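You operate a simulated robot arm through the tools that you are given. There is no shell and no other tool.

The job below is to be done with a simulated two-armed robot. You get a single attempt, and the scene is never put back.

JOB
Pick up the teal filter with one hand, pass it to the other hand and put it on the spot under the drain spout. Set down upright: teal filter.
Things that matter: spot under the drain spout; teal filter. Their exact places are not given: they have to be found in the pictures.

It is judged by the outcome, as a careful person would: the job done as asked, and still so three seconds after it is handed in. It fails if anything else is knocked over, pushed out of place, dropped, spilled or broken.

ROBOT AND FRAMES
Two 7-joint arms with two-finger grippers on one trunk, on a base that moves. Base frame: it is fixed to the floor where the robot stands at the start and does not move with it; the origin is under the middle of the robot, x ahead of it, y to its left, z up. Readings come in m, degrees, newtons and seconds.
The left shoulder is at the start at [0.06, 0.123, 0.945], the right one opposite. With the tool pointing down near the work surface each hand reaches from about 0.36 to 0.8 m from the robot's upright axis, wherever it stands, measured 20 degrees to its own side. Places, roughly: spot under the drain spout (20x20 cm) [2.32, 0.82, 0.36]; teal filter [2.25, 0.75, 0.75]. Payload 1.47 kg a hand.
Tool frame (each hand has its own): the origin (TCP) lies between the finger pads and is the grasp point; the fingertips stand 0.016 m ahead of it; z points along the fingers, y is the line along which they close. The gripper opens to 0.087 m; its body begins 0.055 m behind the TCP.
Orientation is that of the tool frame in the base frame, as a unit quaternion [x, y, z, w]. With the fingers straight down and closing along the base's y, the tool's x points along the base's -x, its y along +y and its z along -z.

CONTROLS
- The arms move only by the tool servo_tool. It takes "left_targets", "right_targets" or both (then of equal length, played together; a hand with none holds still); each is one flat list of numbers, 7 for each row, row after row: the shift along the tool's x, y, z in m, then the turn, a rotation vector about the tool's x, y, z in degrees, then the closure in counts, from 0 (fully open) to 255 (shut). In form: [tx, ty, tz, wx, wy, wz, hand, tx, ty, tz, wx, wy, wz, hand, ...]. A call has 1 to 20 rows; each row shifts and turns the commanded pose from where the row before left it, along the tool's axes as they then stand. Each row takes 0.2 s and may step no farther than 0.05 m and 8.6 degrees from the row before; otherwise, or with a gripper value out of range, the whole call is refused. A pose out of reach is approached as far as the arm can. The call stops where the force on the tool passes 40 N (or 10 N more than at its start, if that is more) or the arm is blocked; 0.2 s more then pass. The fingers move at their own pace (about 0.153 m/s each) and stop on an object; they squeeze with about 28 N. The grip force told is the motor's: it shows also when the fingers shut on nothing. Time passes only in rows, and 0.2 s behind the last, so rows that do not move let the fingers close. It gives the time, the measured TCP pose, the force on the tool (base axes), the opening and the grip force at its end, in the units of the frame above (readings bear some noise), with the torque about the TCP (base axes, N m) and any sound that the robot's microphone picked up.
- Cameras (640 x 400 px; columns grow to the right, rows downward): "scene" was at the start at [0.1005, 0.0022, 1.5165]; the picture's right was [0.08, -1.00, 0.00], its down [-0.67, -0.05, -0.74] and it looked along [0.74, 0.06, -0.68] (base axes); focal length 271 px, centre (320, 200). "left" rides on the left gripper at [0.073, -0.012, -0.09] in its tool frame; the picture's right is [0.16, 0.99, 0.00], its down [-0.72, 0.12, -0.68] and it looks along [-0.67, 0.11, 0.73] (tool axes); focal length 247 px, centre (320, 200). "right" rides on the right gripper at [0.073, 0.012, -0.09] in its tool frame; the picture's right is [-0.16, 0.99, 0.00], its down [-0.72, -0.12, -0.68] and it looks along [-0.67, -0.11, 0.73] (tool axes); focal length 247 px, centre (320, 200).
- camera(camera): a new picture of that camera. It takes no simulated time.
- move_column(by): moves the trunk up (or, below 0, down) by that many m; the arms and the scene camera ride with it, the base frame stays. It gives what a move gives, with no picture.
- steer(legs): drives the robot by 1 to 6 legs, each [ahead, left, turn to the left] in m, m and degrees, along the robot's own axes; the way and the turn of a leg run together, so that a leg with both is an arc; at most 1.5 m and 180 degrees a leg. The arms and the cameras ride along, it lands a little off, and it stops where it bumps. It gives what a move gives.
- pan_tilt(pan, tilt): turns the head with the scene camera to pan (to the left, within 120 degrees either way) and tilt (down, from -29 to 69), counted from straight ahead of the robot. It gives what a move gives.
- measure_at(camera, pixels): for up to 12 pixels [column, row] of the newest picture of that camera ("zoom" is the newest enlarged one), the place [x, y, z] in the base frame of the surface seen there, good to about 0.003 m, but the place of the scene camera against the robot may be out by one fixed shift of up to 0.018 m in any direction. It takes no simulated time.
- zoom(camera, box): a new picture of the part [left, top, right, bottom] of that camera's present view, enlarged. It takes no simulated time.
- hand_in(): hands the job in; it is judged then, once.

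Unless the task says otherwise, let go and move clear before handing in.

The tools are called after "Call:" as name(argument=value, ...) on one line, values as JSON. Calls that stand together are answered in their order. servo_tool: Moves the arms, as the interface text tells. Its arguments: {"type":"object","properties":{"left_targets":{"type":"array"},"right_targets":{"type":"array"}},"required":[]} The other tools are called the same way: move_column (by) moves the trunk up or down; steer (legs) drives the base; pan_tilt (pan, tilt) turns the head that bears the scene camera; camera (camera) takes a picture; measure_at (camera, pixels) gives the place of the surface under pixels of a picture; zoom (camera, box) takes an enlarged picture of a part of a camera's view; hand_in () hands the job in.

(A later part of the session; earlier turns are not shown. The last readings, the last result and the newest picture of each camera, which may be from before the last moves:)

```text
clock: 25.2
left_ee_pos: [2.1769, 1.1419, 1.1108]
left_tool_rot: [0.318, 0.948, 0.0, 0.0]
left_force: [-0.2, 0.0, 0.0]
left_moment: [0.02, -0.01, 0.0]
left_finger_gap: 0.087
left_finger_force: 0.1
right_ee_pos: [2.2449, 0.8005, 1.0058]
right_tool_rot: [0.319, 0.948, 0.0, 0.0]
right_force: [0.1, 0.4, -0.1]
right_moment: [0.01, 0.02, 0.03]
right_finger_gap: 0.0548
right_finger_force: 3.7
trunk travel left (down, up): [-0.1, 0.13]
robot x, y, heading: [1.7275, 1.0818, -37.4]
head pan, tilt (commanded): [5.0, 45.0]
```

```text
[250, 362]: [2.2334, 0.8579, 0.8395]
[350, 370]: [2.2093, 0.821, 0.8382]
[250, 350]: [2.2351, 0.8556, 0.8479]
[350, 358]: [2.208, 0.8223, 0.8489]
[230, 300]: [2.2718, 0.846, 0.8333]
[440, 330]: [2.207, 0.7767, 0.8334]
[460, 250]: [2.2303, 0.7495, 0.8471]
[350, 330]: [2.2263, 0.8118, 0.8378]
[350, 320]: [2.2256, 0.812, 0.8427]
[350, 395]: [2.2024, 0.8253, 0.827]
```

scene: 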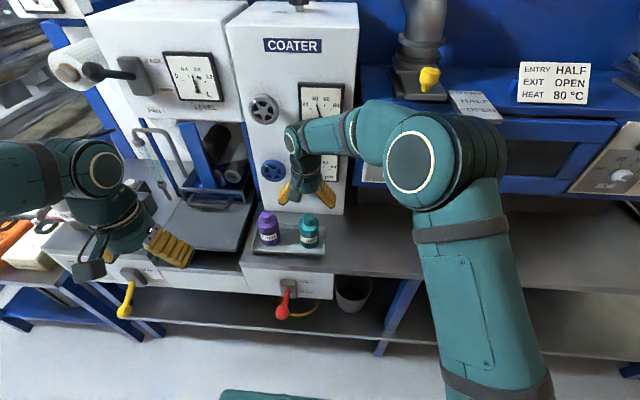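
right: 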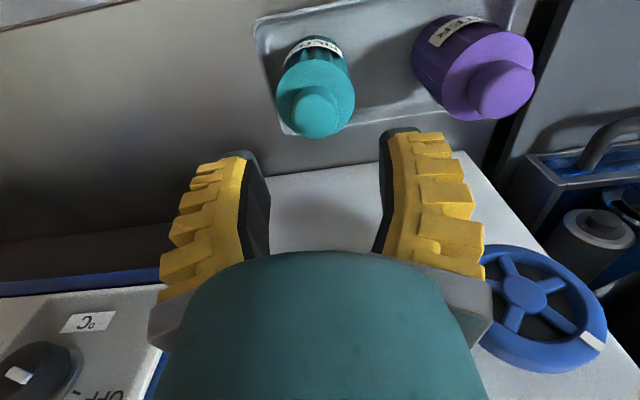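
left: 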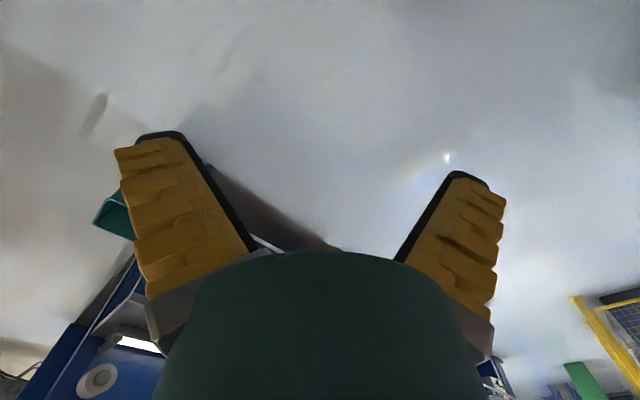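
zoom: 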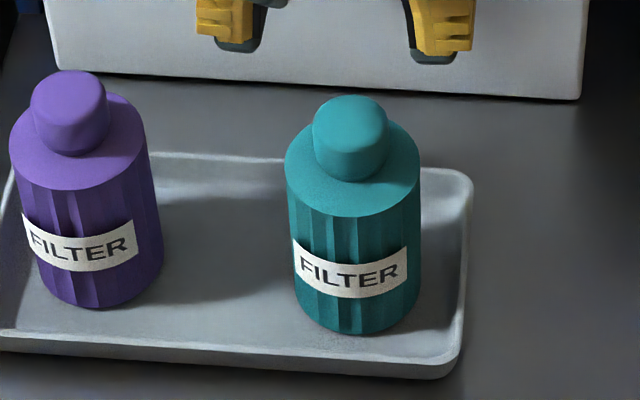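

The tray floor is z=0.8245 with a lip at 0.844, so the bottle base is 0.8245 and its top 0.9415. I back the robot off 0.12 m to give the arm room, then pitch the right hand so its fingers point forward and 25° down.

Call:
steer(legs=[[-0.12, 0, 0]])

Call:
servo_tool(right_targets=[0, 0, 0, 0, -8.125, 0, 0, 0, 0, 0, 0, -8.125, 0, 0, 0, 0, 0, 0, -8.125, 0, 0, 0, 0, 0, 0, -8.125, 0, 0, 0, 0, 0, 0, -8.125, 0, 0, 0, 0, 0, 0, -8.125, 0, 0, 0, 0, 0, 0, -8.125, 0, 0, 0, 0, 0, 0, -8.125, 0, 0, 0, 0, 0, 0, 0, 0, 0])

Call:
camera(camera="right")

Call:
camera(camera="scene")

```text
clock: 26.5
left_ee_pos: [2.0794, 1.2157, 1.1094]
left_tool_rot: [0.32, 0.947, 0.0, 0.002]
left_force: [-0.9, 0.7, -0.7]
left_moment: [0.02, -0.02, 0.01]
left_finger_gap: 0.0871
left_finger_force: 0.1
right_ee_pos: [2.1469, 0.8729, 1.0079]
right_tool_rot: [0.32, 0.947, 0.0, 0.001]
right_force: [-0.5, 0.7, 0.7]
right_moment: [-0.04, -0.03, -0.01]
right_finger_gap: 0.0548
right_finger_force: 3.8
trunk travel left (down, up): [-0.1, 0.13]
robot x, y, heading: [1.6342, 1.1592, -37.1]
head pan, tilt (commanded): [5.0, 45.0]
```

```text
clock: 28.5
left_ee_pos: [2.0802, 1.2142, 1.1101]
left_tool_rot: [0.32, 0.947, 0.001, 0.0]
left_force: [-0.1, -0.6, 0.5]
left_moment: [0.02, 0.0, 0.01]
left_finger_gap: 0.0871
left_finger_force: 0.0
right_ee_pos: [2.148, 0.8714, 1.0068]
right_tool_rot: [0.27, 0.799, -0.172, 0.51]
right_force: [-0.4, 0.1, -0.3]
right_moment: [0.02, 0.0, 0.02]
right_finger_gap: 0.0872
right_finger_force: 0.0
trunk travel left (down, up): [-0.1, 0.13]
robot x, y, heading: [1.6327, 1.1578, -37.3]
head pan, tilt (commanded): [5.0, 45.0]
```

```text
taken
```

right: 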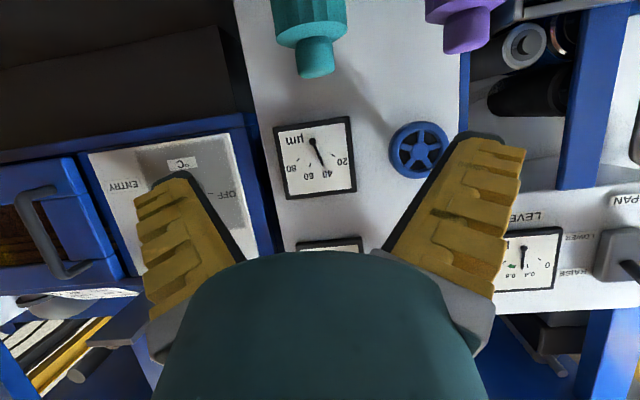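

```text
taken
```

scene: 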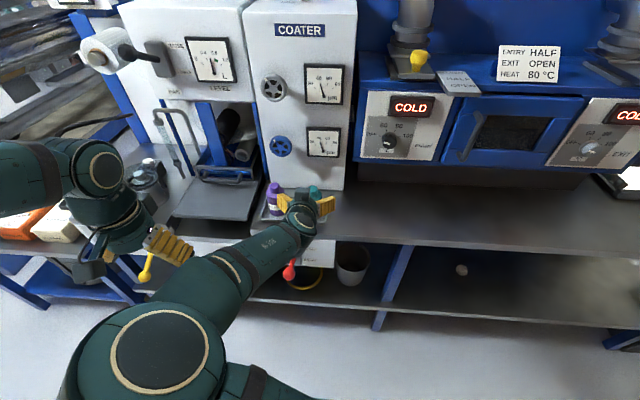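

The right hand now points forward and down, reaching the pose exactly, but its elbow swung inward (around (165,360)). I measure where the elbow is and how far it is from the left arm.

Call:
measure_at(camera="scene", pixels=[[165, 345], [90, 360], [240, 385], [250, 270], [300, 220], [215, 300], [30, 180], [100, 170]])

Call:
measure_at(camera="right", pixels=[[315, 60], [315, 72], [300, 20], [330, 20], [312, 20], [468, 40], [290, 35], [340, 35]])

```text
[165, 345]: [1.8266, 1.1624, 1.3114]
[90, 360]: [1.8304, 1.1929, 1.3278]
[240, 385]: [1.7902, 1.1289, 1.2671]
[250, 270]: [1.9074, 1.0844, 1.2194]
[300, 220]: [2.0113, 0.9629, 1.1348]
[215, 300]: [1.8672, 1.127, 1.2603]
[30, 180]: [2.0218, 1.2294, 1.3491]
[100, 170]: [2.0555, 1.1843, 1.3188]
```

```text
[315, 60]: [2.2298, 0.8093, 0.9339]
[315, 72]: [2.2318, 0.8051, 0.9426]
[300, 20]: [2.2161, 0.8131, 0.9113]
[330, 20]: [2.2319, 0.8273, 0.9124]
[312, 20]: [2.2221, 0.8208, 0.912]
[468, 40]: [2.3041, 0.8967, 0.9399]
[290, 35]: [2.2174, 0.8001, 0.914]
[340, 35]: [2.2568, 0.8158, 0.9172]
```

The bottle axis is at about [2.2415, 0.802] by the right camera, lateral offset 1 mm. I lower the hand along its tool x, then advance along the fingers most of the way, stopping 6 cm short to check.

Call:
servo_tool(right_targets=[0.03, 0.001, 0, 0, 0, 0, 40, 0.03, 0, 0, 0, 0, 0, 40, 0.03, 0, 0, 0, 0, 0, 40, 0, 0, 0.035, 0, 0, 0, 40, 0, 0, 0.035, 0, 0, 0, 40, 0, 0, 0.03, 0, 0, 0, 40, 0, 0, 0, 0, 0, 0, 40])

Call:
camera(camera="right")

Call:
camera(camera="scene")

```text
clock: 30.1
left_ee_pos: [2.0804, 1.2151, 1.1105]
left_tool_rot: [0.32, 0.947, 0.0, 0.0]
left_force: [0.1, 0.0, -0.1]
left_moment: [0.0, -0.03, 0.0]
left_finger_gap: 0.0871
left_finger_force: 0.1
right_ee_pos: [2.1892, 0.8439, 0.883]
right_tool_rot: [0.269, 0.8, -0.172, 0.509]
right_force: [0.7, -1.5, 0.0]
right_moment: [0.0, 0.03, 0.0]
right_finger_gap: 0.0762
right_finger_force: 2.3
trunk travel left (down, up): [-0.1, 0.13]
robot x, y, heading: [1.6297, 1.1556, -37.3]
head pan, tilt (commanded): [5.0, 45.0]
```

```text
taken
```

right: 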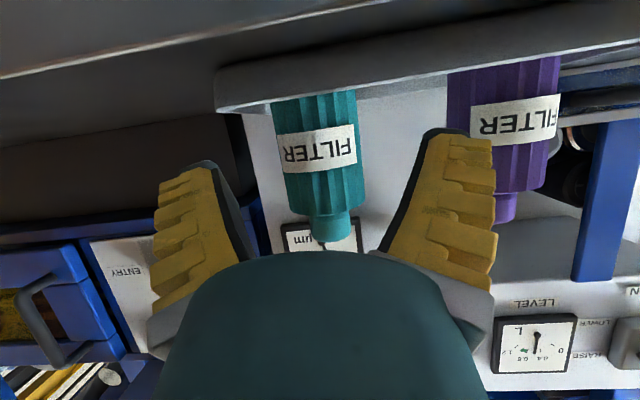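

```text
taken
```

scene: 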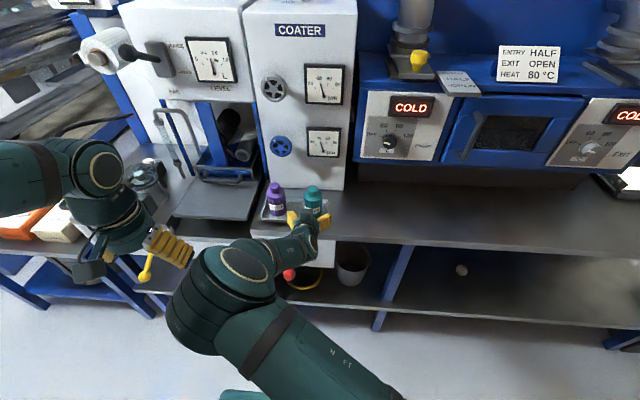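

The bottle stands centred between the fingers at (322,150). I verify its position once more from this close view before the last 7 cm.

Call:
measure_at(camera="right", pixels=[[322, 115], [322, 190], [295, 180], [350, 180], [329, 230], [340, 88], [250, 105], [322, 150], [480, 150], [500, 120]])

Call:
zoom(camera="right", box=[200, 60, 456, 260])

```text
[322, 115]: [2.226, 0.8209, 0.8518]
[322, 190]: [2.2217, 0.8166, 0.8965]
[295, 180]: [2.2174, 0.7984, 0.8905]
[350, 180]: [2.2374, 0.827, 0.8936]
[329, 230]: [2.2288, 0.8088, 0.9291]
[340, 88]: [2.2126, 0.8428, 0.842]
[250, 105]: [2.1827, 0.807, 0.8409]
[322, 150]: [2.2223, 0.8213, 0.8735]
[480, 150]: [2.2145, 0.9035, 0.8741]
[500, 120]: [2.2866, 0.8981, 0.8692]
```

```text
2.00 times, centred on (328, 160) of right
```

zoom: 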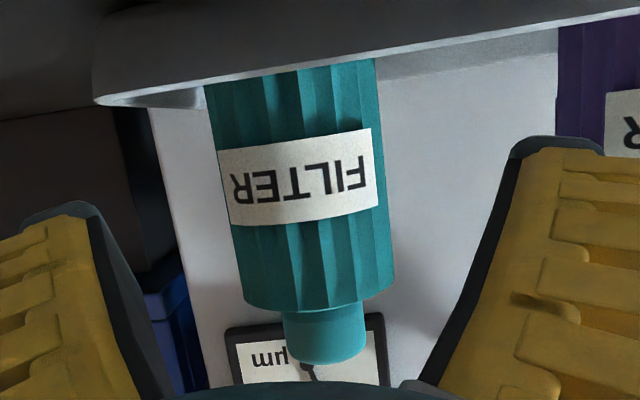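

The axis of the bottle is about 2 mm right of the tool centre and 0.069 m ahead. I advance the last 7 cm with that correction and look again before closing.

Call:
servo_tool(right_targets=[-0.002, -0.002, 0.02, 0, 0, 0, 40, 0, 0, 0.02, 0, 0, 0, 40, 0, 0, 0.016, 0, 0, 0, 40, 0, 0, 0.015, 0, 0, 0, 40, 0, 0, 0, 0, 0, 0, 40])

Call:
camera(camera="right")

Call:
zoom(camera="scene", box=[240, 165, 368, 265])

```text
clock: 31.3
left_ee_pos: [2.0803, 1.2166, 1.1112]
left_tool_rot: [0.319, 0.948, 0.0, 0.0]
left_force: [0.0, 1.2, -0.2]
left_moment: [-0.03, -0.03, -0.02]
left_finger_gap: 0.087
left_finger_force: 0.0
right_ee_pos: [2.2419, 0.8026, 0.8577]
right_tool_rot: [0.268, 0.798, -0.172, 0.511]
right_force: [-3.8, 8.8, 17.1]
right_moment: [-0.55, 0.68, -0.54]
right_finger_gap: 0.0799
right_finger_force: 3.8
trunk travel left (down, up): [-0.1, 0.13]
robot x, y, heading: [1.6324, 1.1556, -37.2]
head pan, tilt (commanded): [5.0, 45.0]
```

```text
taken
```

right: 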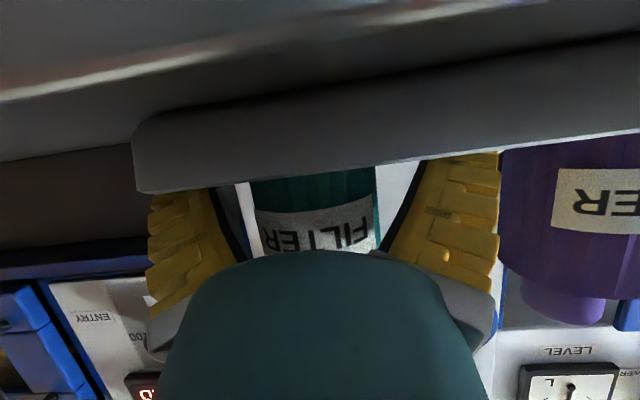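

```text
4.00 times, centred on (304, 215) of scene
```

zoom: 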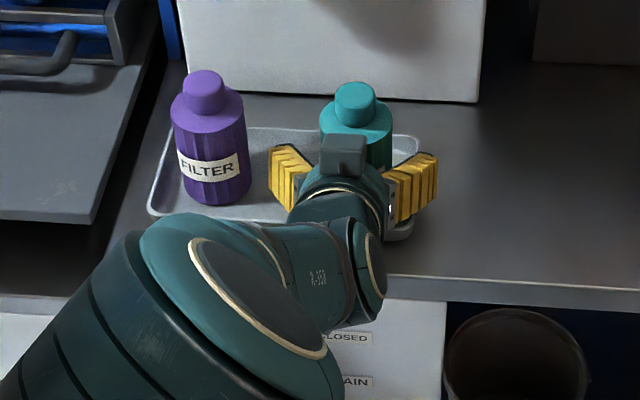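

The force (17 N up, 8 N back) and torque show the right finger resting on the tray's right-side lip, about 0.05 m from the bottle axis; the low grip does not fit inside the tray. I lift straight up by 2 cm at once.

Call:
servo_tool(right_targets=[-0.0091, 0, -0.0042, 0, 0, 0, 40, -0.0091, 0, -0.0042, 0, 0, 0, 40, 0, 0, 0, 0, 0, 0, 40])

Call:
zoom(camera="scene", box=[240, 165, 368, 265])

Call:
measure_at(camera="zoom", pixels=[[345, 140], [345, 165], [330, 150], [362, 150], [358, 95], [340, 195], [205, 85], [210, 180], [410, 150], [180, 210], [270, 220], [300, 180]])

```text
clock: 32.1
left_ee_pos: [2.0807, 1.2142, 1.1098]
left_tool_rot: [0.32, 0.947, 0.0, 0.0]
left_force: [-0.2, -0.4, 0.2]
left_moment: [-0.03, 0.01, 0.02]
left_finger_gap: 0.087
left_finger_force: 0.1
right_ee_pos: [2.2406, 0.8001, 0.8736]
right_tool_rot: [0.27, 0.8, -0.172, 0.508]
right_force: [-0.6, -0.4, -0.5]
right_moment: [0.03, -0.02, -0.01]
right_finger_gap: 0.076
right_finger_force: 2.1
trunk travel left (down, up): [-0.1, 0.13]
robot x, y, heading: [1.6314, 1.16, -37.2]
head pan, tilt (commanded): [5.0, 45.0]
```

```text
4.00 times, centred on (304, 215) of scene
```

zoom: 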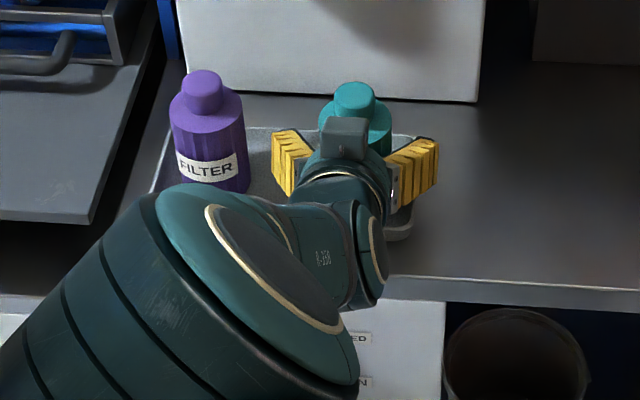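

```text
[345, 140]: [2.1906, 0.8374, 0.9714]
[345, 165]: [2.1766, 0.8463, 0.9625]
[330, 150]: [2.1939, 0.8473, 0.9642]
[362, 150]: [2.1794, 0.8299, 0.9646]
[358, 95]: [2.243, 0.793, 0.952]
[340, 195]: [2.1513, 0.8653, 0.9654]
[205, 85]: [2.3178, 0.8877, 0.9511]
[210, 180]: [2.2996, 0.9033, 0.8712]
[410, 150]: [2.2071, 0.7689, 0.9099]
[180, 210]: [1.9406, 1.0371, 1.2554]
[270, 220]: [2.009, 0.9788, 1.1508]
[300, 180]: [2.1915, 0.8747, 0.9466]
```

The hand is free again (force ~0) at height 0.049 above the tray floor, straddling the bottle. I look with the right camera to see the centring and whether tray and bottles stayed put.

Call:
camera(camera="right")

Call:
measure_at(camera="right", pixels=[[315, 200], [280, 200], [350, 200], [200, 170], [400, 150], [550, 135], [560, 200]])

```text
taken
```

right: 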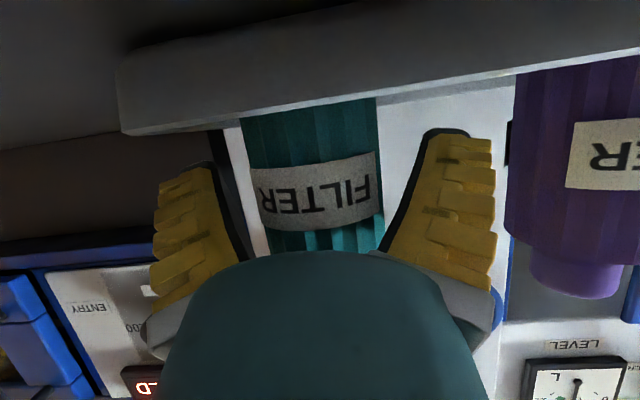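

```text
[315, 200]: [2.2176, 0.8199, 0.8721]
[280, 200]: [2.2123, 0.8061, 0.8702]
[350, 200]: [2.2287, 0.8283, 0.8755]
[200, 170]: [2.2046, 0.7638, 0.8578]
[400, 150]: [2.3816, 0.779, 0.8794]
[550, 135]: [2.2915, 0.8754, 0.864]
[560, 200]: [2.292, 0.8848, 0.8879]
```

The bottle axis is within 2 mm of the TCP and both bottles stand as before. I shift 2 mm left, close the right hand on the body and read the forces.

Call:
servo_tool(right_targets=[0, 0.002, -0.002, 0, 0, 0, 40, 0, 0, 0, 0, 0, 0, 120, 0, 0, 0, 0, 0, 0, 255, 0, 0, 0, 0, 0, 0, 255, 0, 0, 0, 0, 0, 0, 255])

Call:
camera(camera="right")

```text
clock: 33.3
left_ee_pos: [2.081, 1.215, 1.1092]
left_tool_rot: [0.319, 0.948, 0.001, 0.0]
left_force: [-0.7, 0.5, 0.3]
left_moment: [-0.01, 0.0, 0.01]
left_finger_gap: 0.0869
left_finger_force: 0.1
right_ee_pos: [2.2396, 0.8021, 0.8766]
right_tool_rot: [0.27, 0.799, -0.172, 0.509]
right_force: [-0.9, 0.3, -0.5]
right_moment: [0.0, 0.01, 0.02]
right_finger_gap: 0.0551
right_finger_force: 28.0
trunk travel left (down, up): [-0.1, 0.13]
robot x, y, heading: [1.6342, 1.1577, -37.3]
head pan, tilt (commanded): [5.0, 45.0]
```

```text
taken
```

right: 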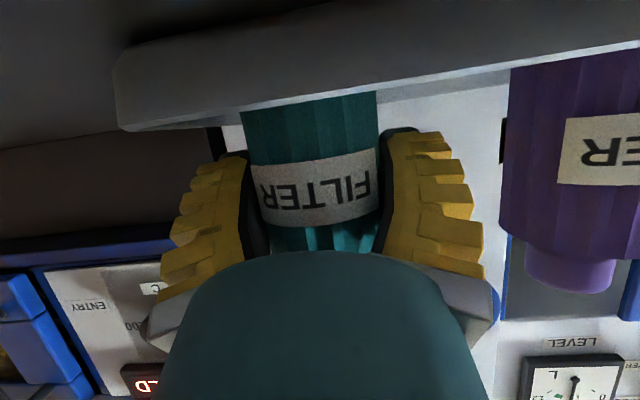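

The body is gripped firmly (gap 0.055, 28 N) with no side load. I lift vertically 2.5 cm slowly and read the weight.

Call:
servo_tool(right_targets=[-0.0045, 0, -0.0021, 0, 0, 0, 255, -0.0091, 0, -0.0042, 0, 0, 0, 255, -0.0091, 0, -0.0042, 0, 0, 0, 255, 0, 0, 0, 0, 0, 0, 255])

Call:
camera(camera="right")

Call:
zoom(camera="scene", box=[240, 165, 368, 265])

```text
clock: 34.3
left_ee_pos: [2.0803, 1.2147, 1.1091]
left_tool_rot: [0.319, 0.948, 0.001, 0.001]
left_force: [-0.3, 0.3, 0.2]
left_moment: [-0.01, 0.01, 0.0]
left_finger_gap: 0.087
left_finger_force: 0.0
right_ee_pos: [2.24, 0.8029, 0.9005]
right_tool_rot: [0.271, 0.799, -0.172, 0.508]
right_force: [0.4, -0.2, -1.7]
right_moment: [0.02, 0.02, 0.01]
right_finger_gap: 0.0549
right_finger_force: 27.8
trunk travel left (down, up): [-0.1, 0.13]
robot x, y, heading: [1.6345, 1.1545, -37.1]
head pan, tilt (commanded): [5.0, 45.0]
```

```text
taken
```

right: 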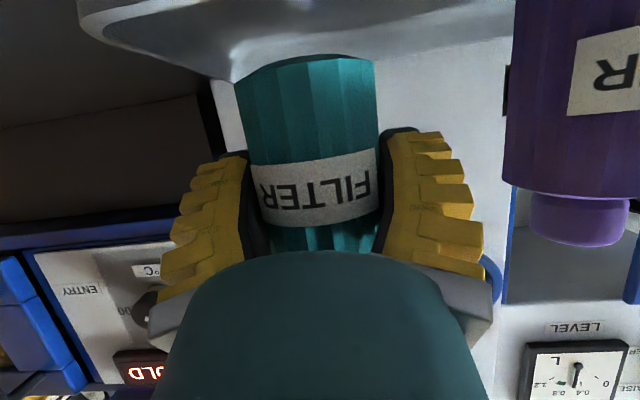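

```text
4.00 times, centred on (304, 215) of scene
```

zoom: 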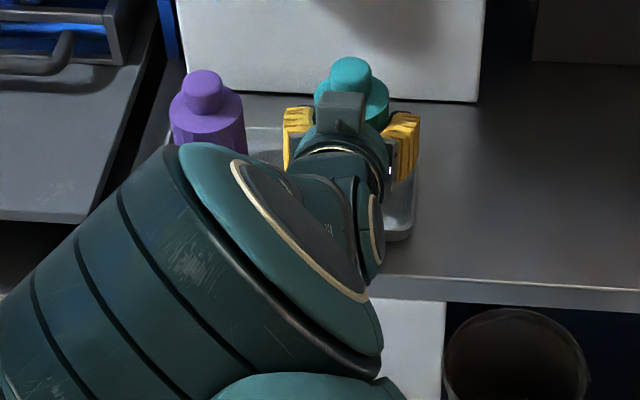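

The bottle is lifted cleanly and held (load ≈1.8 N, gap steady). Held at mid-height it leaves no room for the other hand, so I carry it to the bare table right of the tray to set it down near the front edge and re-grip it low.

Call:
servo_tool(right_targets=[-0.018, 0, -0.0085, 0, 0, 0, 255, -0.018, 0, -0.0085, 0, 0, 0, 255, 0.0017, -0.035, -0.0036, 0, 0, 0, 255, 0.0017, -0.04, -0.0036, 0, 0, 0, 255, 0.0017, -0.04, -0.0036, 0, 0, 0, 255, 0.0017, -0.04, -0.0036, 0, 0, 0, 255, 0, 0, 0, 0, 0, 0, 255])

Call:
camera(camera="right")

Call:
camera(camera="scene")

```text
clock: 35.9
left_ee_pos: [2.0811, 1.2154, 1.1088]
left_tool_rot: [0.32, 0.947, 0.0, 0.001]
left_force: [-0.6, -0.1, 0.2]
left_moment: [0.01, -0.02, 0.0]
left_finger_gap: 0.087
left_finger_force: 0.0
right_ee_pos: [2.135, 0.6901, 0.9391]
right_tool_rot: [0.27, 0.799, -0.172, 0.509]
right_force: [0.9, 0.3, -0.7]
right_moment: [-0.02, 0.0, 0.01]
right_finger_gap: 0.0548
right_finger_force: 28.0
trunk travel left (down, up): [-0.1, 0.13]
robot x, y, heading: [1.6344, 1.1567, -37.5]
head pan, tilt (commanded): [5.0, 45.0]
```

```text
taken
```

right: 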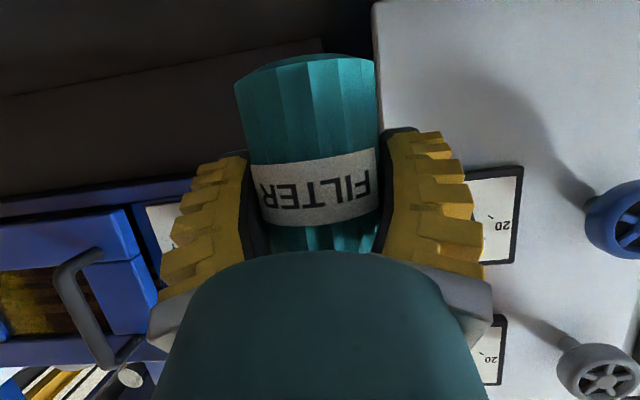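

```text
taken
```

scene: 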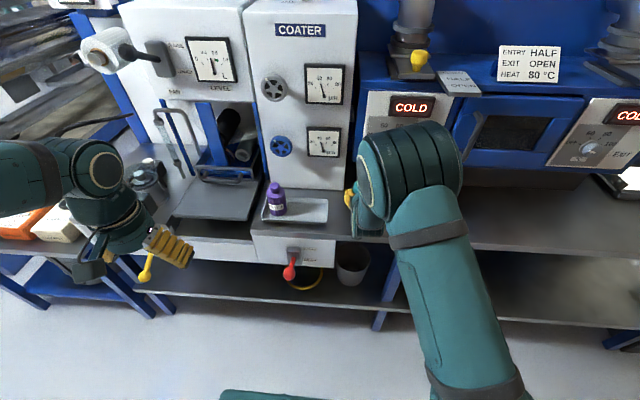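

The bottle is held above bare table at n≈0.05 m from the edge line, upright. I lower it 6 cm, then feel for the table in small steps.

Call:
servo_tool(right_targets=[0.0181, 0, 0.0085, 0, 0, 0, 255, 0.0181, 0, 0.0085, 0, 0, 0, 255, 0.0136, 0, 0.0063, 0, 0, 0, 255, 0.0045, 0, 0.0021, 0, 0, 0, 255, 0, 0, 0, 0, 0, 0, 255])

Call:
camera(camera="right")

```text
clock: 37.1
left_ee_pos: [2.0803, 1.2151, 1.109]
left_tool_rot: [0.319, 0.948, -0.001, 0.0]
left_force: [0.2, 0.0, -0.5]
left_moment: [-0.03, -0.01, -0.03]
left_finger_gap: 0.0871
left_finger_force: 0.0
right_ee_pos: [2.1338, 0.6887, 0.8782]
right_tool_rot: [0.27, 0.799, -0.172, 0.509]
right_force: [0.1, 0.2, -0.7]
right_moment: [-0.04, 0.04, 0.0]
right_finger_gap: 0.055
right_finger_force: 27.7
trunk travel left (down, up): [-0.1, 0.13]
robot x, y, heading: [1.6344, 1.1582, -37.2]
head pan, tilt (commanded): [5.0, 45.0]
```

```text
taken
```

right: 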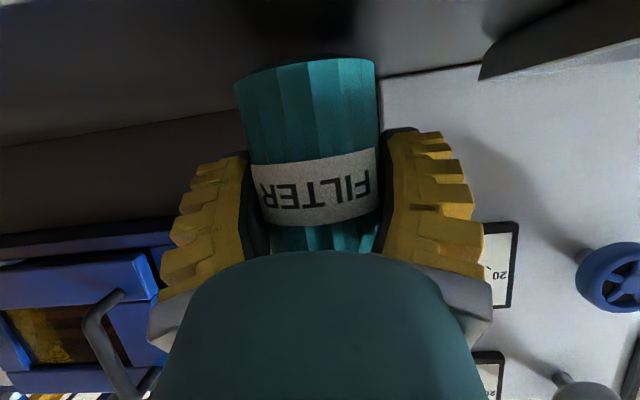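

TCP z=0.878, base ≈5 mm above the table, no contact yet. I lower in 1–2 mm steps and watch the vertical force.

Call:
servo_tool(right_targets=[0.0018, 0, 0.0008, 0, 0, 0, 255, 0.0014, 0, 0.0006, 0, 0, 0, 255, 0.0009, 0, 0.0004, 0, 0, 0, 255, 0, 0, 0, 0, 0, 0, 255])

```text
clock: 38.1
left_ee_pos: [2.0815, 1.2152, 1.1105]
left_tool_rot: [0.32, 0.947, 0.0, 0.0]
left_force: [0.1, 0.6, -0.1]
left_moment: [0.0, 0.0, -0.05]
left_finger_gap: 0.0866
left_finger_force: 0.0
right_ee_pos: [2.1345, 0.69, 0.8752]
right_tool_rot: [0.27, 0.799, -0.172, 0.509]
right_force: [-0.4, 0.1, -1.5]
right_moment: [0.03, -0.02, 0.0]
right_finger_gap: 0.0549
right_finger_force: 27.5
trunk travel left (down, up): [-0.1, 0.13]
robot x, y, heading: [1.6353, 1.1584, -37.2]
head pan, tilt (commanded): [5.0, 45.0]
```

Call:
servo_tool(right_targets=[0.0011, 0, 0.0005, 0, 0, 0, 255, 0.0011, 0, 0.0005, 0, 0, 0, 255, 0, 0, 0, 0, 0, 0, 255])

```text
clock: 38.9
left_ee_pos: [2.0806, 1.2142, 1.11]
left_tool_rot: [0.321, 0.947, 0.0, 0.0]
left_force: [-0.1, 0.2, -0.7]
left_moment: [-0.02, 0.01, 0.01]
left_finger_gap: 0.087
left_finger_force: 0.1
right_ee_pos: [2.1336, 0.6881, 0.8726]
right_tool_rot: [0.27, 0.799, -0.173, 0.509]
right_force: [0.3, 0.1, -0.5]
right_moment: [-0.02, 0.02, -0.01]
right_finger_gap: 0.0551
right_finger_force: 28.1
trunk travel left (down, up): [-0.1, 0.13]
robot x, y, heading: [1.6332, 1.1565, -37.1]
head pan, tilt (commanded): [5.0, 45.0]
```

The load has just dropped from about -1.5 to -0.5 N, so the base may be touching. I take two more 1 mm steps.

Call:
servo_tool(right_targets=[0.0009, 0, 0.0004, 0, 0, 0, 255, 0.0009, 0, 0.0004, 0, 0, 0, 255, 0, 0, 0, 0, 0, 0, 255])

Call:
camera(camera="right")

```text
clock: 39.7
left_ee_pos: [2.0818, 1.2153, 1.11]
left_tool_rot: [0.32, 0.947, 0.0, -0.001]
left_force: [0.5, -0.5, 0.0]
left_moment: [0.01, -0.04, 0.06]
left_finger_gap: 0.087
left_finger_force: 0.1
right_ee_pos: [2.1334, 0.6897, 0.8709]
right_tool_rot: [0.27, 0.799, -0.172, 0.509]
right_force: [-0.4, 0.7, -0.9]
right_moment: [-0.03, 0.0, 0.02]
right_finger_gap: 0.0548
right_finger_force: 28.0
trunk travel left (down, up): [-0.1, 0.13]
robot x, y, heading: [1.634, 1.1582, -37.2]
head pan, tilt (commanded): [5.0, 45.0]
```

```text
taken
```

right: 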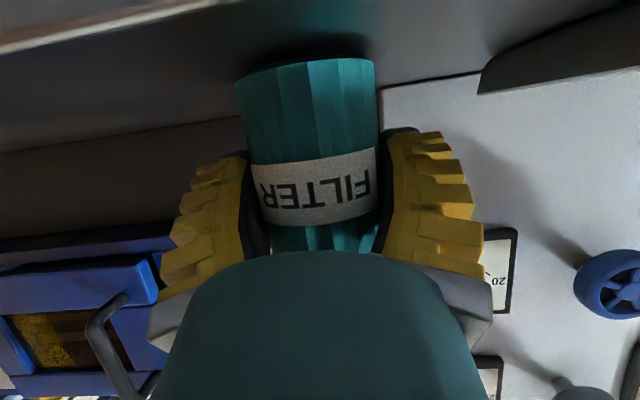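

No clear contact force yet. I measure the bottle's lower rim and the table next to it in the right camera.

Call:
measure_at(camera="right", pixels=[[310, 63], [310, 70], [310, 50], [310, 35], [270, 60], [345, 45], [260, 80], [370, 65], [150, 60], [420, 60], [250, 20], [60, 60]])

Call:
zoom(camera="right", box=[220, 10, 400, 130])

```text
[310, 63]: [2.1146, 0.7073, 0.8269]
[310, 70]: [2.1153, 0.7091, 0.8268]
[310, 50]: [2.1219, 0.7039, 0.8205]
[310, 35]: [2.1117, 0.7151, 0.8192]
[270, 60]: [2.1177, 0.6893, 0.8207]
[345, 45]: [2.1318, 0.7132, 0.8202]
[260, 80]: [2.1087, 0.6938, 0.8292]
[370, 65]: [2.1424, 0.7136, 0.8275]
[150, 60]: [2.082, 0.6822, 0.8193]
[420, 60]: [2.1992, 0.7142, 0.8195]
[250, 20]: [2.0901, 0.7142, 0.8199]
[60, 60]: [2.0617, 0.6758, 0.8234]
```

```text
3.33 times, centred on (310, 70) of right
```

zoom: 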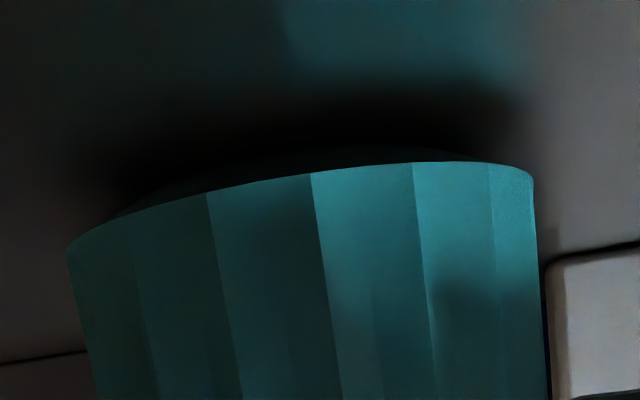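

The lower rim of the body reads z≈0.827 against the table at 0.820, so a few millimetres remain. I keep lowering in 1 mm steps.

Call:
servo_tool(right_targets=[0.0009, 0, 0.0004, 0, 0, 0, 255, 0.0009, 0, 0.0004, 0, 0, 0, 255, 0, 0, 0, 0, 0, 0, 255])

Call:
servo_tool(right_targets=[0.0009, 0, 0.0004, 0, 0, 0, 255, 0, 0, 0, 0, 0, 0, 255])

```text
clock: 40.5
left_ee_pos: [2.0798, 1.2152, 1.1105]
left_tool_rot: [0.319, 0.948, -0.001, 0.0]
left_force: [-0.7, -0.7, -0.2]
left_moment: [-0.02, 0.02, 0.02]
left_finger_gap: 0.0869
left_finger_force: 0.0
right_ee_pos: [2.1338, 0.6879, 0.8707]
right_tool_rot: [0.269, 0.798, -0.172, 0.51]
right_force: [0.8, -0.4, 3.5]
right_moment: [0.0, -0.13, 0.01]
right_finger_gap: 0.0548
right_finger_force: 27.5
trunk travel left (down, up): [-0.1, 0.13]
robot x, y, heading: [1.6324, 1.1586, -37.2]
head pan, tilt (commanded): [5.0, 45.0]
```

```text
clock: 41.1
left_ee_pos: [2.0796, 1.2154, 1.11]
left_tool_rot: [0.32, 0.947, 0.001, 0.0]
left_force: [-0.4, -0.2, -0.9]
left_moment: [0.03, -0.02, 0.0]
left_finger_gap: 0.0869
left_finger_force: 0.1
right_ee_pos: [2.1348, 0.6886, 0.8714]
right_tool_rot: [0.27, 0.798, -0.172, 0.51]
right_force: [2.0, -4.6, 11.9]
right_moment: [0.06, -0.07, -0.05]
right_finger_gap: 0.055
right_finger_force: 27.8
trunk travel left (down, up): [-0.1, 0.13]
robot x, y, heading: [1.6359, 1.1597, -37.3]
head pan, tilt (commanded): [5.0, 45.0]
```

The base is on the table (force rose to 12 N at z≈0.871). I ease off 1 mm, open the fingers, and check the bottle stands by itself.

Call:
servo_tool(right_targets=[-0.0013, 0, -0.0006, 0, 0, 0, 255, 0, 0, 0, 0, 0, 0, 150, 0, 0, 0, 0, 0, 0, 80, 0, 0, 0, 0, 0, 0, 40, 0, 0, 0, 0, 0, 0, 40])

Call:
camera(camera="right")

```text
clock: 42.3
left_ee_pos: [2.0805, 1.2142, 1.1102]
left_tool_rot: [0.32, 0.947, 0.0, 0.001]
left_force: [0.6, 0.4, -0.9]
left_moment: [-0.02, 0.01, 0.01]
left_finger_gap: 0.0872
left_finger_force: 0.1
right_ee_pos: [2.1331, 0.6896, 0.8694]
right_tool_rot: [0.27, 0.799, -0.172, 0.508]
right_force: [-0.1, -0.4, -0.6]
right_moment: [0.01, 0.0, -0.01]
right_finger_gap: 0.0765
right_finger_force: 2.2
trunk travel left (down, up): [-0.1, 0.13]
robot x, y, heading: [1.6323, 1.1571, -37.3]
head pan, tilt (commanded): [5.0, 45.0]
```

```text
taken
```

right: 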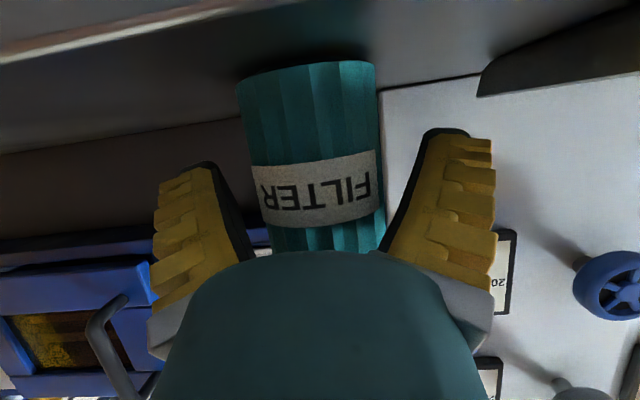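

The bottle stands free between the open fingers. I back off 4 mm and lower 2.2 cm for the low grip, watching the force.

Call:
servo_tool(right_targets=[0.0017, 0, -0.0036, 0, 0, 0, 40, 0.0068, 0, 0.0032, 0, 0, 0, 40, 0.0068, 0, 0.0032, 0, 0, 0, 40, 0.0063, 0, 0.003, 0, 0, 0, 40, 0, 0, 0, 0, 0, 0, 40])

Call:
camera(camera="right")

```text
clock: 43.5
left_ee_pos: [2.0805, 1.2162, 1.1089]
left_tool_rot: [0.319, 0.948, -0.001, 0.0]
left_force: [0.3, 0.1, 0.4]
left_moment: [-0.02, -0.02, 0.01]
left_finger_gap: 0.0869
left_finger_force: 0.0
right_ee_pos: [2.1306, 0.6905, 0.8483]
right_tool_rot: [0.269, 0.799, -0.171, 0.509]
right_force: [0.2, 0.6, 0.3]
right_moment: [-0.02, -0.01, 0.03]
right_finger_gap: 0.0763
right_finger_force: 2.1
trunk travel left (down, up): [-0.1, 0.13]
robot x, y, heading: [1.6314, 1.1593, -37.4]
head pan, tilt (commanded): [5.0, 45.0]
```

```text
taken
```

right: 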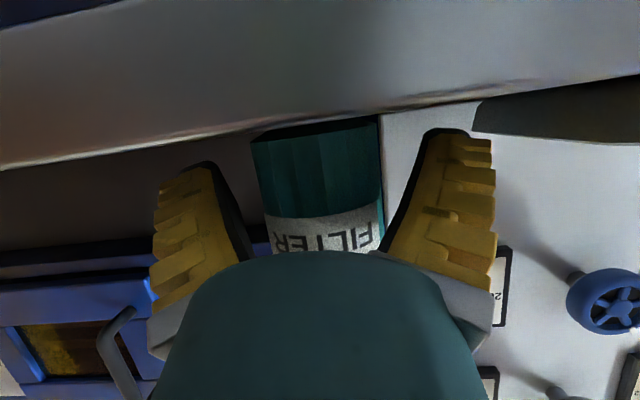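

No contact at h≈0.028; the bottle is centred between the fingers. I go 3 mm lower and close.

Call:
servo_tool(right_targets=[0.0027, 0, 0.0013, 0, 0, 0, 40, 0, 0, 0, 0, 0, 0, 120, 0, 0, 0, 0, 0, 0, 255, 0, 0, 0, 0, 0, 0, 255, 0, 0, 0, 0, 0, 0, 255])

Call:
camera(camera="right")

```text
clock: 44.7
left_ee_pos: [2.0806, 1.2145, 1.1093]
left_tool_rot: [0.321, 0.947, 0.001, 0.0]
left_force: [0.7, -0.3, -0.2]
left_moment: [0.03, 0.01, -0.02]
left_finger_gap: 0.0873
left_finger_force: 0.1
right_ee_pos: [2.131, 0.6918, 0.8452]
right_tool_rot: [0.27, 0.799, -0.172, 0.509]
right_force: [-0.3, 0.1, 1.5]
right_moment: [0.0, 0.06, -0.01]
right_finger_gap: 0.0509
right_finger_force: 28.3
trunk travel left (down, up): [-0.1, 0.13]
robot x, y, heading: [1.632, 1.1599, -37.3]
head pan, tilt (commanded): [5.0, 45.0]
```

```text
taken
```

right: 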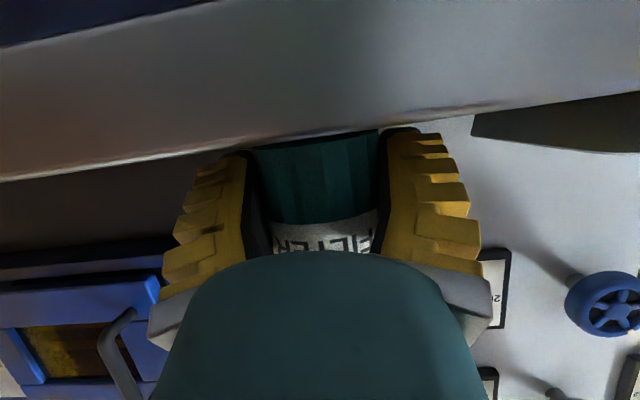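

The low grip holds (gap 0.051, 28 N). I lift 8 cm and look.

Call:
servo_tool(right_targets=[-0.0045, 0, -0.0021, 0, 0, 0, 255, -0.0136, 0, -0.0063, 0, 0, 0, 255, -0.0181, 0, -0.0085, 0, 0, 0, 255, -0.0181, 0, -0.0085, 0, 0, 0, 255, -0.0181, 0, -0.0085, 0, 0, 0, 255, 0, 0, 0, 0, 0, 0, 255])

Call:
camera(camera="right")

Call:
camera(camera="scene")

```text
clock: 46.1
left_ee_pos: [2.0806, 1.2162, 1.1095]
left_tool_rot: [0.32, 0.947, 0.0, -0.001]
left_force: [-0.5, 0.3, 0.1]
left_moment: [0.0, 0.02, -0.03]
left_finger_gap: 0.087
left_finger_force: 0.1
right_ee_pos: [2.1312, 0.6906, 0.9242]
right_tool_rot: [0.27, 0.8, -0.171, 0.508]
right_force: [-0.7, -0.2, -0.7]
right_moment: [0.0, 0.02, 0.0]
right_finger_gap: 0.0503
right_finger_force: 28.4
trunk travel left (down, up): [-0.1, 0.13]
robot x, y, heading: [1.6316, 1.1566, -37.2]
head pan, tilt (commanded): [5.0, 45.0]
```

```text
taken
```

right: 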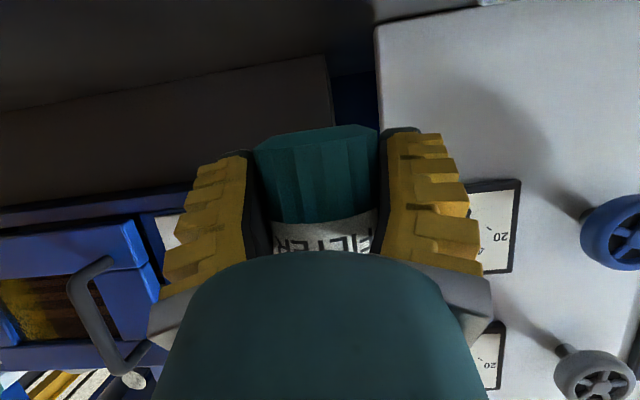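

```text
taken
```

scene: 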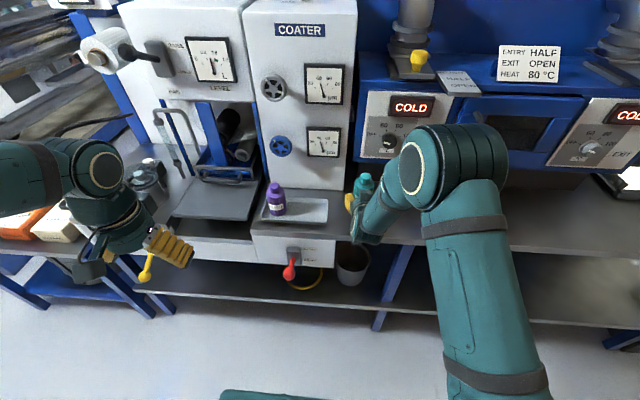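

The bottle is held low and upright in the right hand at (365,188) in the scene; tray and purple bottle are undisturbed. I back the robot off 0.35 m into free floor for the hand-over.

Call:
steer(legs=[[-0.35, 0, 0]])

Call:
camera(camera="scene")

```text
clock: 48.4
left_ee_pos: [1.8035, 1.4255, 1.1098]
left_tool_rot: [0.321, 0.947, -0.001, 0.0]
left_force: [-0.3, 0.7, 0.3]
left_moment: [0.02, -0.02, -0.02]
left_finger_gap: 0.087
left_finger_force: 0.0
right_ee_pos: [1.8546, 0.9011, 0.9241]
right_tool_rot: [0.271, 0.798, -0.173, 0.509]
right_force: [-0.6, 0.5, -0.7]
right_moment: [0.02, 0.02, 0.03]
right_finger_gap: 0.0499
right_finger_force: 27.9
trunk travel left (down, up): [-0.1, 0.13]
robot x, y, heading: [1.3572, 1.3687, -37.4]
head pan, tilt (commanded): [5.0, 45.0]
```

```text
taken
```

scene: 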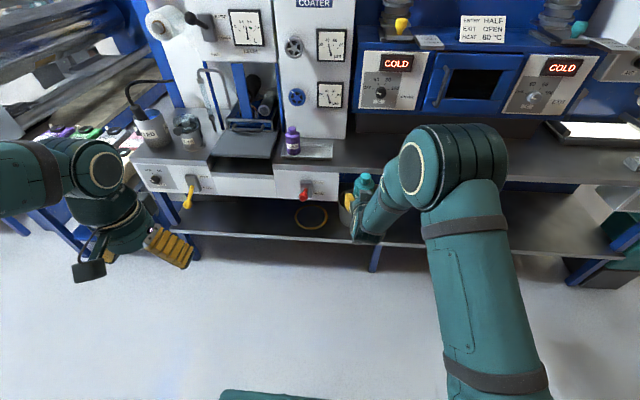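

The right hand's gap reading has crept from 0.0509 to 0.0499, so I check the right camera for any slow slipping before turning the hand.

Call:
camera(camera="right")

Call:
zoom(camera="scene", box=[320, 150, 416, 250])

```text
taken
```

right: 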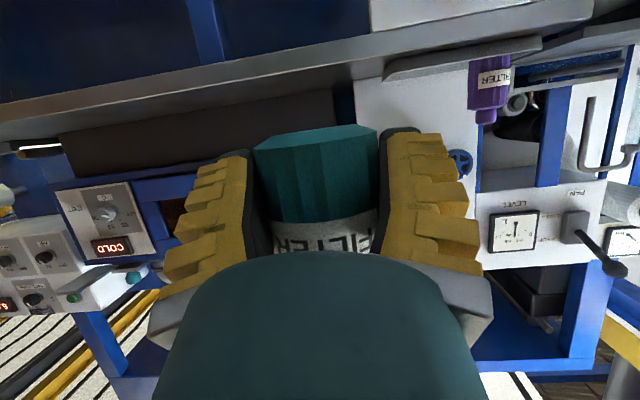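

```text
4.00 times, centred on (368, 200) of scene
```

zoom: 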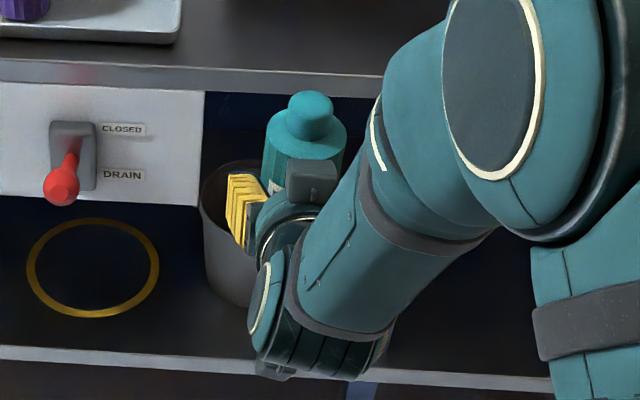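

The bottle sits in the fingers as before, so the creep is negligible. I now swing the right hand toward pointing left, combining 8.5° turns about the vertical with small backward shifts, in two batches.

Call:
servo_tool(right_targets=[0.0085, 0, -0.0181, -7.7, 0, -3.59, 255, 0.0084, 0.003, -0.0179, -7.7, 0, -3.59, 255, 0.0081, 0.0058, -0.0173, -7.7, 0, -3.59, 255, 0.0076, 0.0086, -0.0163, -7.7, 0, -3.59, 255, 0, 0, 0, 0, 0, 0, 255])

Call:
camera(camera="scene")

```text
clock: 49.5
left_ee_pos: [1.8044, 1.4251, 1.1099]
left_tool_rot: [0.322, 0.947, 0.0, 0.001]
left_force: [0.1, 0.5, -0.8]
left_moment: [0.02, -0.01, -0.01]
left_finger_gap: 0.0871
left_finger_force: 0.1
right_ee_pos: [1.79, 0.9497, 0.9233]
right_tool_rot: [0.024, 0.843, -0.015, 0.537]
right_force: [0.3, 0.5, -0.2]
right_moment: [0.02, 0.0, -0.02]
right_finger_gap: 0.0497
right_finger_force: 27.6
trunk travel left (down, up): [-0.1, 0.13]
robot x, y, heading: [1.3613, 1.3681, -37.7]
head pan, tilt (commanded): [5.0, 45.0]
```

```text
taken
```

scene: 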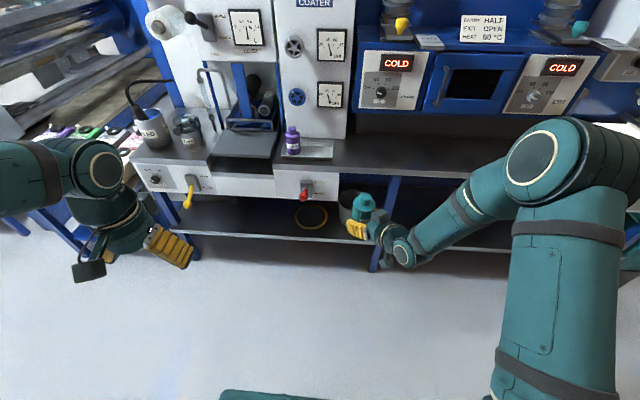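

The turn works with the elbow out to the right, and the bottle at (363,210) stays upright. I continue the swing to about 85°.

Call:
servo_tool(right_targets=[0.007, 0.0112, -0.015, -7.7, 0, -3.59, 255, 0.0062, 0.0135, -0.0133, -7.7, 0, -3.59, 255, 0.0053, 0.0155, -0.0114, -7.7, 0, -3.59, 255, 0.0043, 0.0172, -0.0092, -7.7, 0, -3.59, 255, 0, 0, 0, -7.7, 0, -3.59, 255, 0, 0, 0, -7.7, 0, -3.59, 255, 0, 0, 0, 0, 0, 0, 255])

Call:
camera(camera="scene")

Call:
camera(camera="right")

```text
clock: 51.1
left_ee_pos: [1.8037, 1.4242, 1.1102]
left_tool_rot: [0.321, 0.947, 0.0, 0.0]
left_force: [-0.7, -0.7, -0.5]
left_moment: [0.0, 0.02, 0.0]
left_finger_gap: 0.0873
left_finger_force: 0.0
right_ee_pos: [1.726, 0.9982, 0.9238]
right_tool_rot: [-0.341, 0.771, 0.218, 0.491]
right_force: [-0.6, -0.1, -0.7]
right_moment: [0.0, 0.0, 0.01]
right_finger_gap: 0.0495
right_finger_force: 27.9
trunk travel left (down, up): [-0.1, 0.13]
robot x, y, heading: [1.3572, 1.3685, -37.4]
head pan, tilt (commanded): [5.0, 45.0]
```

```text
taken
```

scene: 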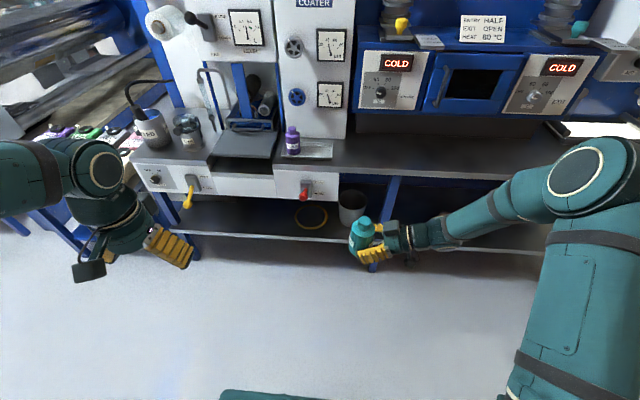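

```text
taken
```

right: 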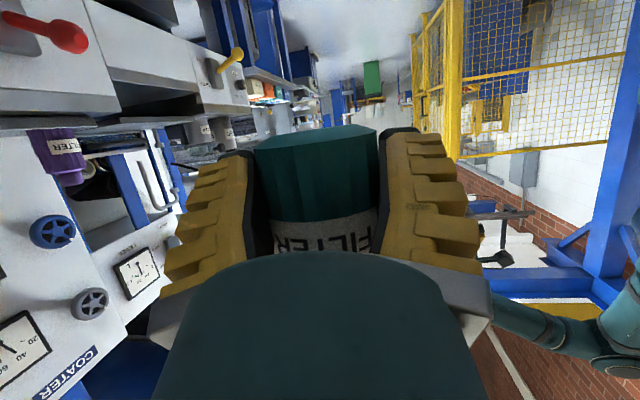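

The right hand points left (yaw ≈85°) with the bottle upright at robot-frame forward 0.52, lateral -0.07. I now turn the left hand: first 85° about the vertical, then pitch it to 20° below horizontal, away from the bottle.

Call:
servo_tool(left_targets=[0, 0, 0, 0, 0, 8.5, 0, 0, 0, 0, 0, 0, 8.5, 0, 0, 0, 0, 0, 0, 8.5, 0, 0, 0, 0, 0, 0, 8.5, 0, 0, 0, 0, 0, 0, 8.5, 0, 0, 0, 0, 0, 0, 8.5, 0, 0, 0, 0, 0, 0, 8.5, 0, 0, 0, 0, 0, 0, 8.5, 0, 0, 0, 0, 0, 0, 8.5, 0, 0, 0, 0, 0, 0, 8.5, 0, 0, 0, 0, 0, 0, 0, 0])

Call:
camera(camera="scene")

```text
clock: 53.5
left_ee_pos: [1.8061, 1.4249, 1.1088]
left_tool_rot: [0.877, 0.481, -0.001, 0.0]
left_force: [0.5, -0.1, -0.9]
left_moment: [0.03, -0.02, 0.01]
left_finger_gap: 0.0869
left_finger_force: 0.1
right_ee_pos: [1.727, 0.9968, 0.9235]
right_tool_rot: [-0.34, 0.772, 0.217, 0.491]
right_force: [1.2, 0.0, -0.7]
right_moment: [-0.05, 0.0, 0.0]
right_finger_gap: 0.0484
right_finger_force: 27.7
trunk travel left (down, up): [-0.1, 0.13]
robot x, y, heading: [1.3594, 1.3674, -37.4]
head pan, tilt (commanded): [5.0, 45.0]
```

```text
taken
```

scene: 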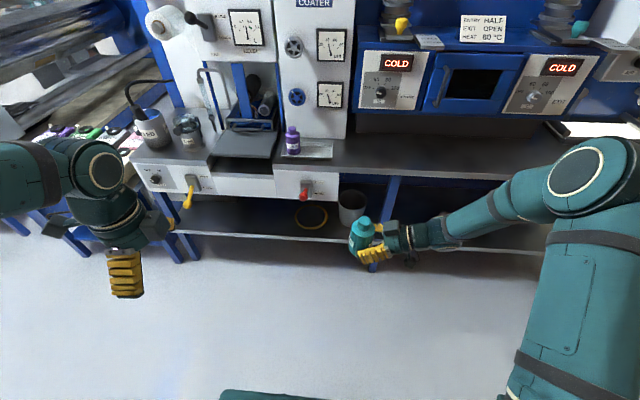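

The left hand turned as planned. The right gap reads 0.0484, still creeping, so I look at the right camera and a zoom of the bottle again.

Call:
camera(camera="right")

Call:
zoom(camera="scene", box=[330, 200, 426, 280])

Call:
measure_at(camera="right", pixels=[[315, 150], [315, 200], [280, 180], [355, 180], [318, 230]])

```text
taken
```

right: 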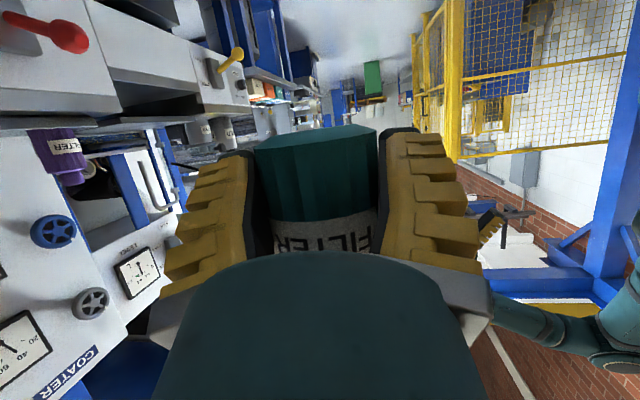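

```text
5.00 times, centred on (378, 240) of scene
```

zoom: 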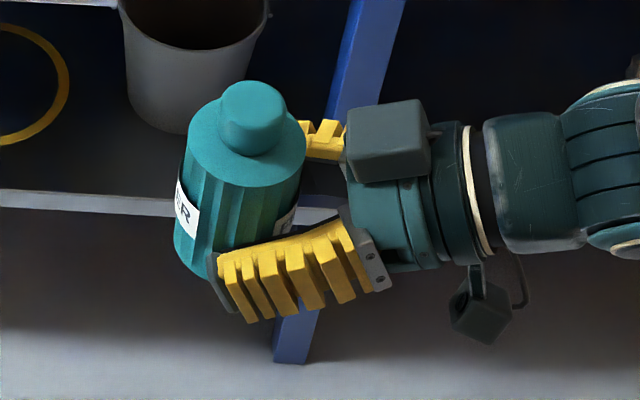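

```text
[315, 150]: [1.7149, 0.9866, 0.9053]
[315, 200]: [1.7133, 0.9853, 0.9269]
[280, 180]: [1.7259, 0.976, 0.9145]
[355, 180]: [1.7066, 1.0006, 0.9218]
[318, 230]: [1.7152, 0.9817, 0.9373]
```

The bottle has crept about 6 mm toward the fingertips (axis now ≈11 mm ahead of the TCP), so the pass should be quick. I measure the cap and shoulder now to aim the left hand precisely.

Call:
measure_at(camera="zoom", pixels=[[250, 95], [250, 125], [205, 150], [240, 170], [195, 150], [300, 150], [180, 240], [220, 285], [330, 140], [250, 150], [260, 260], [390, 140]])

Call:
measure_at(camera="right", pixels=[[315, 137], [315, 132], [290, 140], [345, 133], [260, 155], [375, 150]])

```text
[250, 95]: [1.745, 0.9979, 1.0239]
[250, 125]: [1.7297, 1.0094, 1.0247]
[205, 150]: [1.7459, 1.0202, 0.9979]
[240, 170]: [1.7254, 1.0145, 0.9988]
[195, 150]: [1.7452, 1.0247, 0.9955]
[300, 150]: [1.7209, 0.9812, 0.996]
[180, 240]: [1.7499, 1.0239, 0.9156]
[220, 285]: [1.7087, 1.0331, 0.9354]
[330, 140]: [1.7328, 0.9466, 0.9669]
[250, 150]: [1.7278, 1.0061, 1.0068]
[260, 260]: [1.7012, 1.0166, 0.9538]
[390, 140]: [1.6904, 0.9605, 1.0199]
```

```text
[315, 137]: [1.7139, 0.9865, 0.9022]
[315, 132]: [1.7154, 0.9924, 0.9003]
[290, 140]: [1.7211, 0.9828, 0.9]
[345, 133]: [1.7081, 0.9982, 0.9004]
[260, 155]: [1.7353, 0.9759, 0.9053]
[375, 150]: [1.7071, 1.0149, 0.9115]
```

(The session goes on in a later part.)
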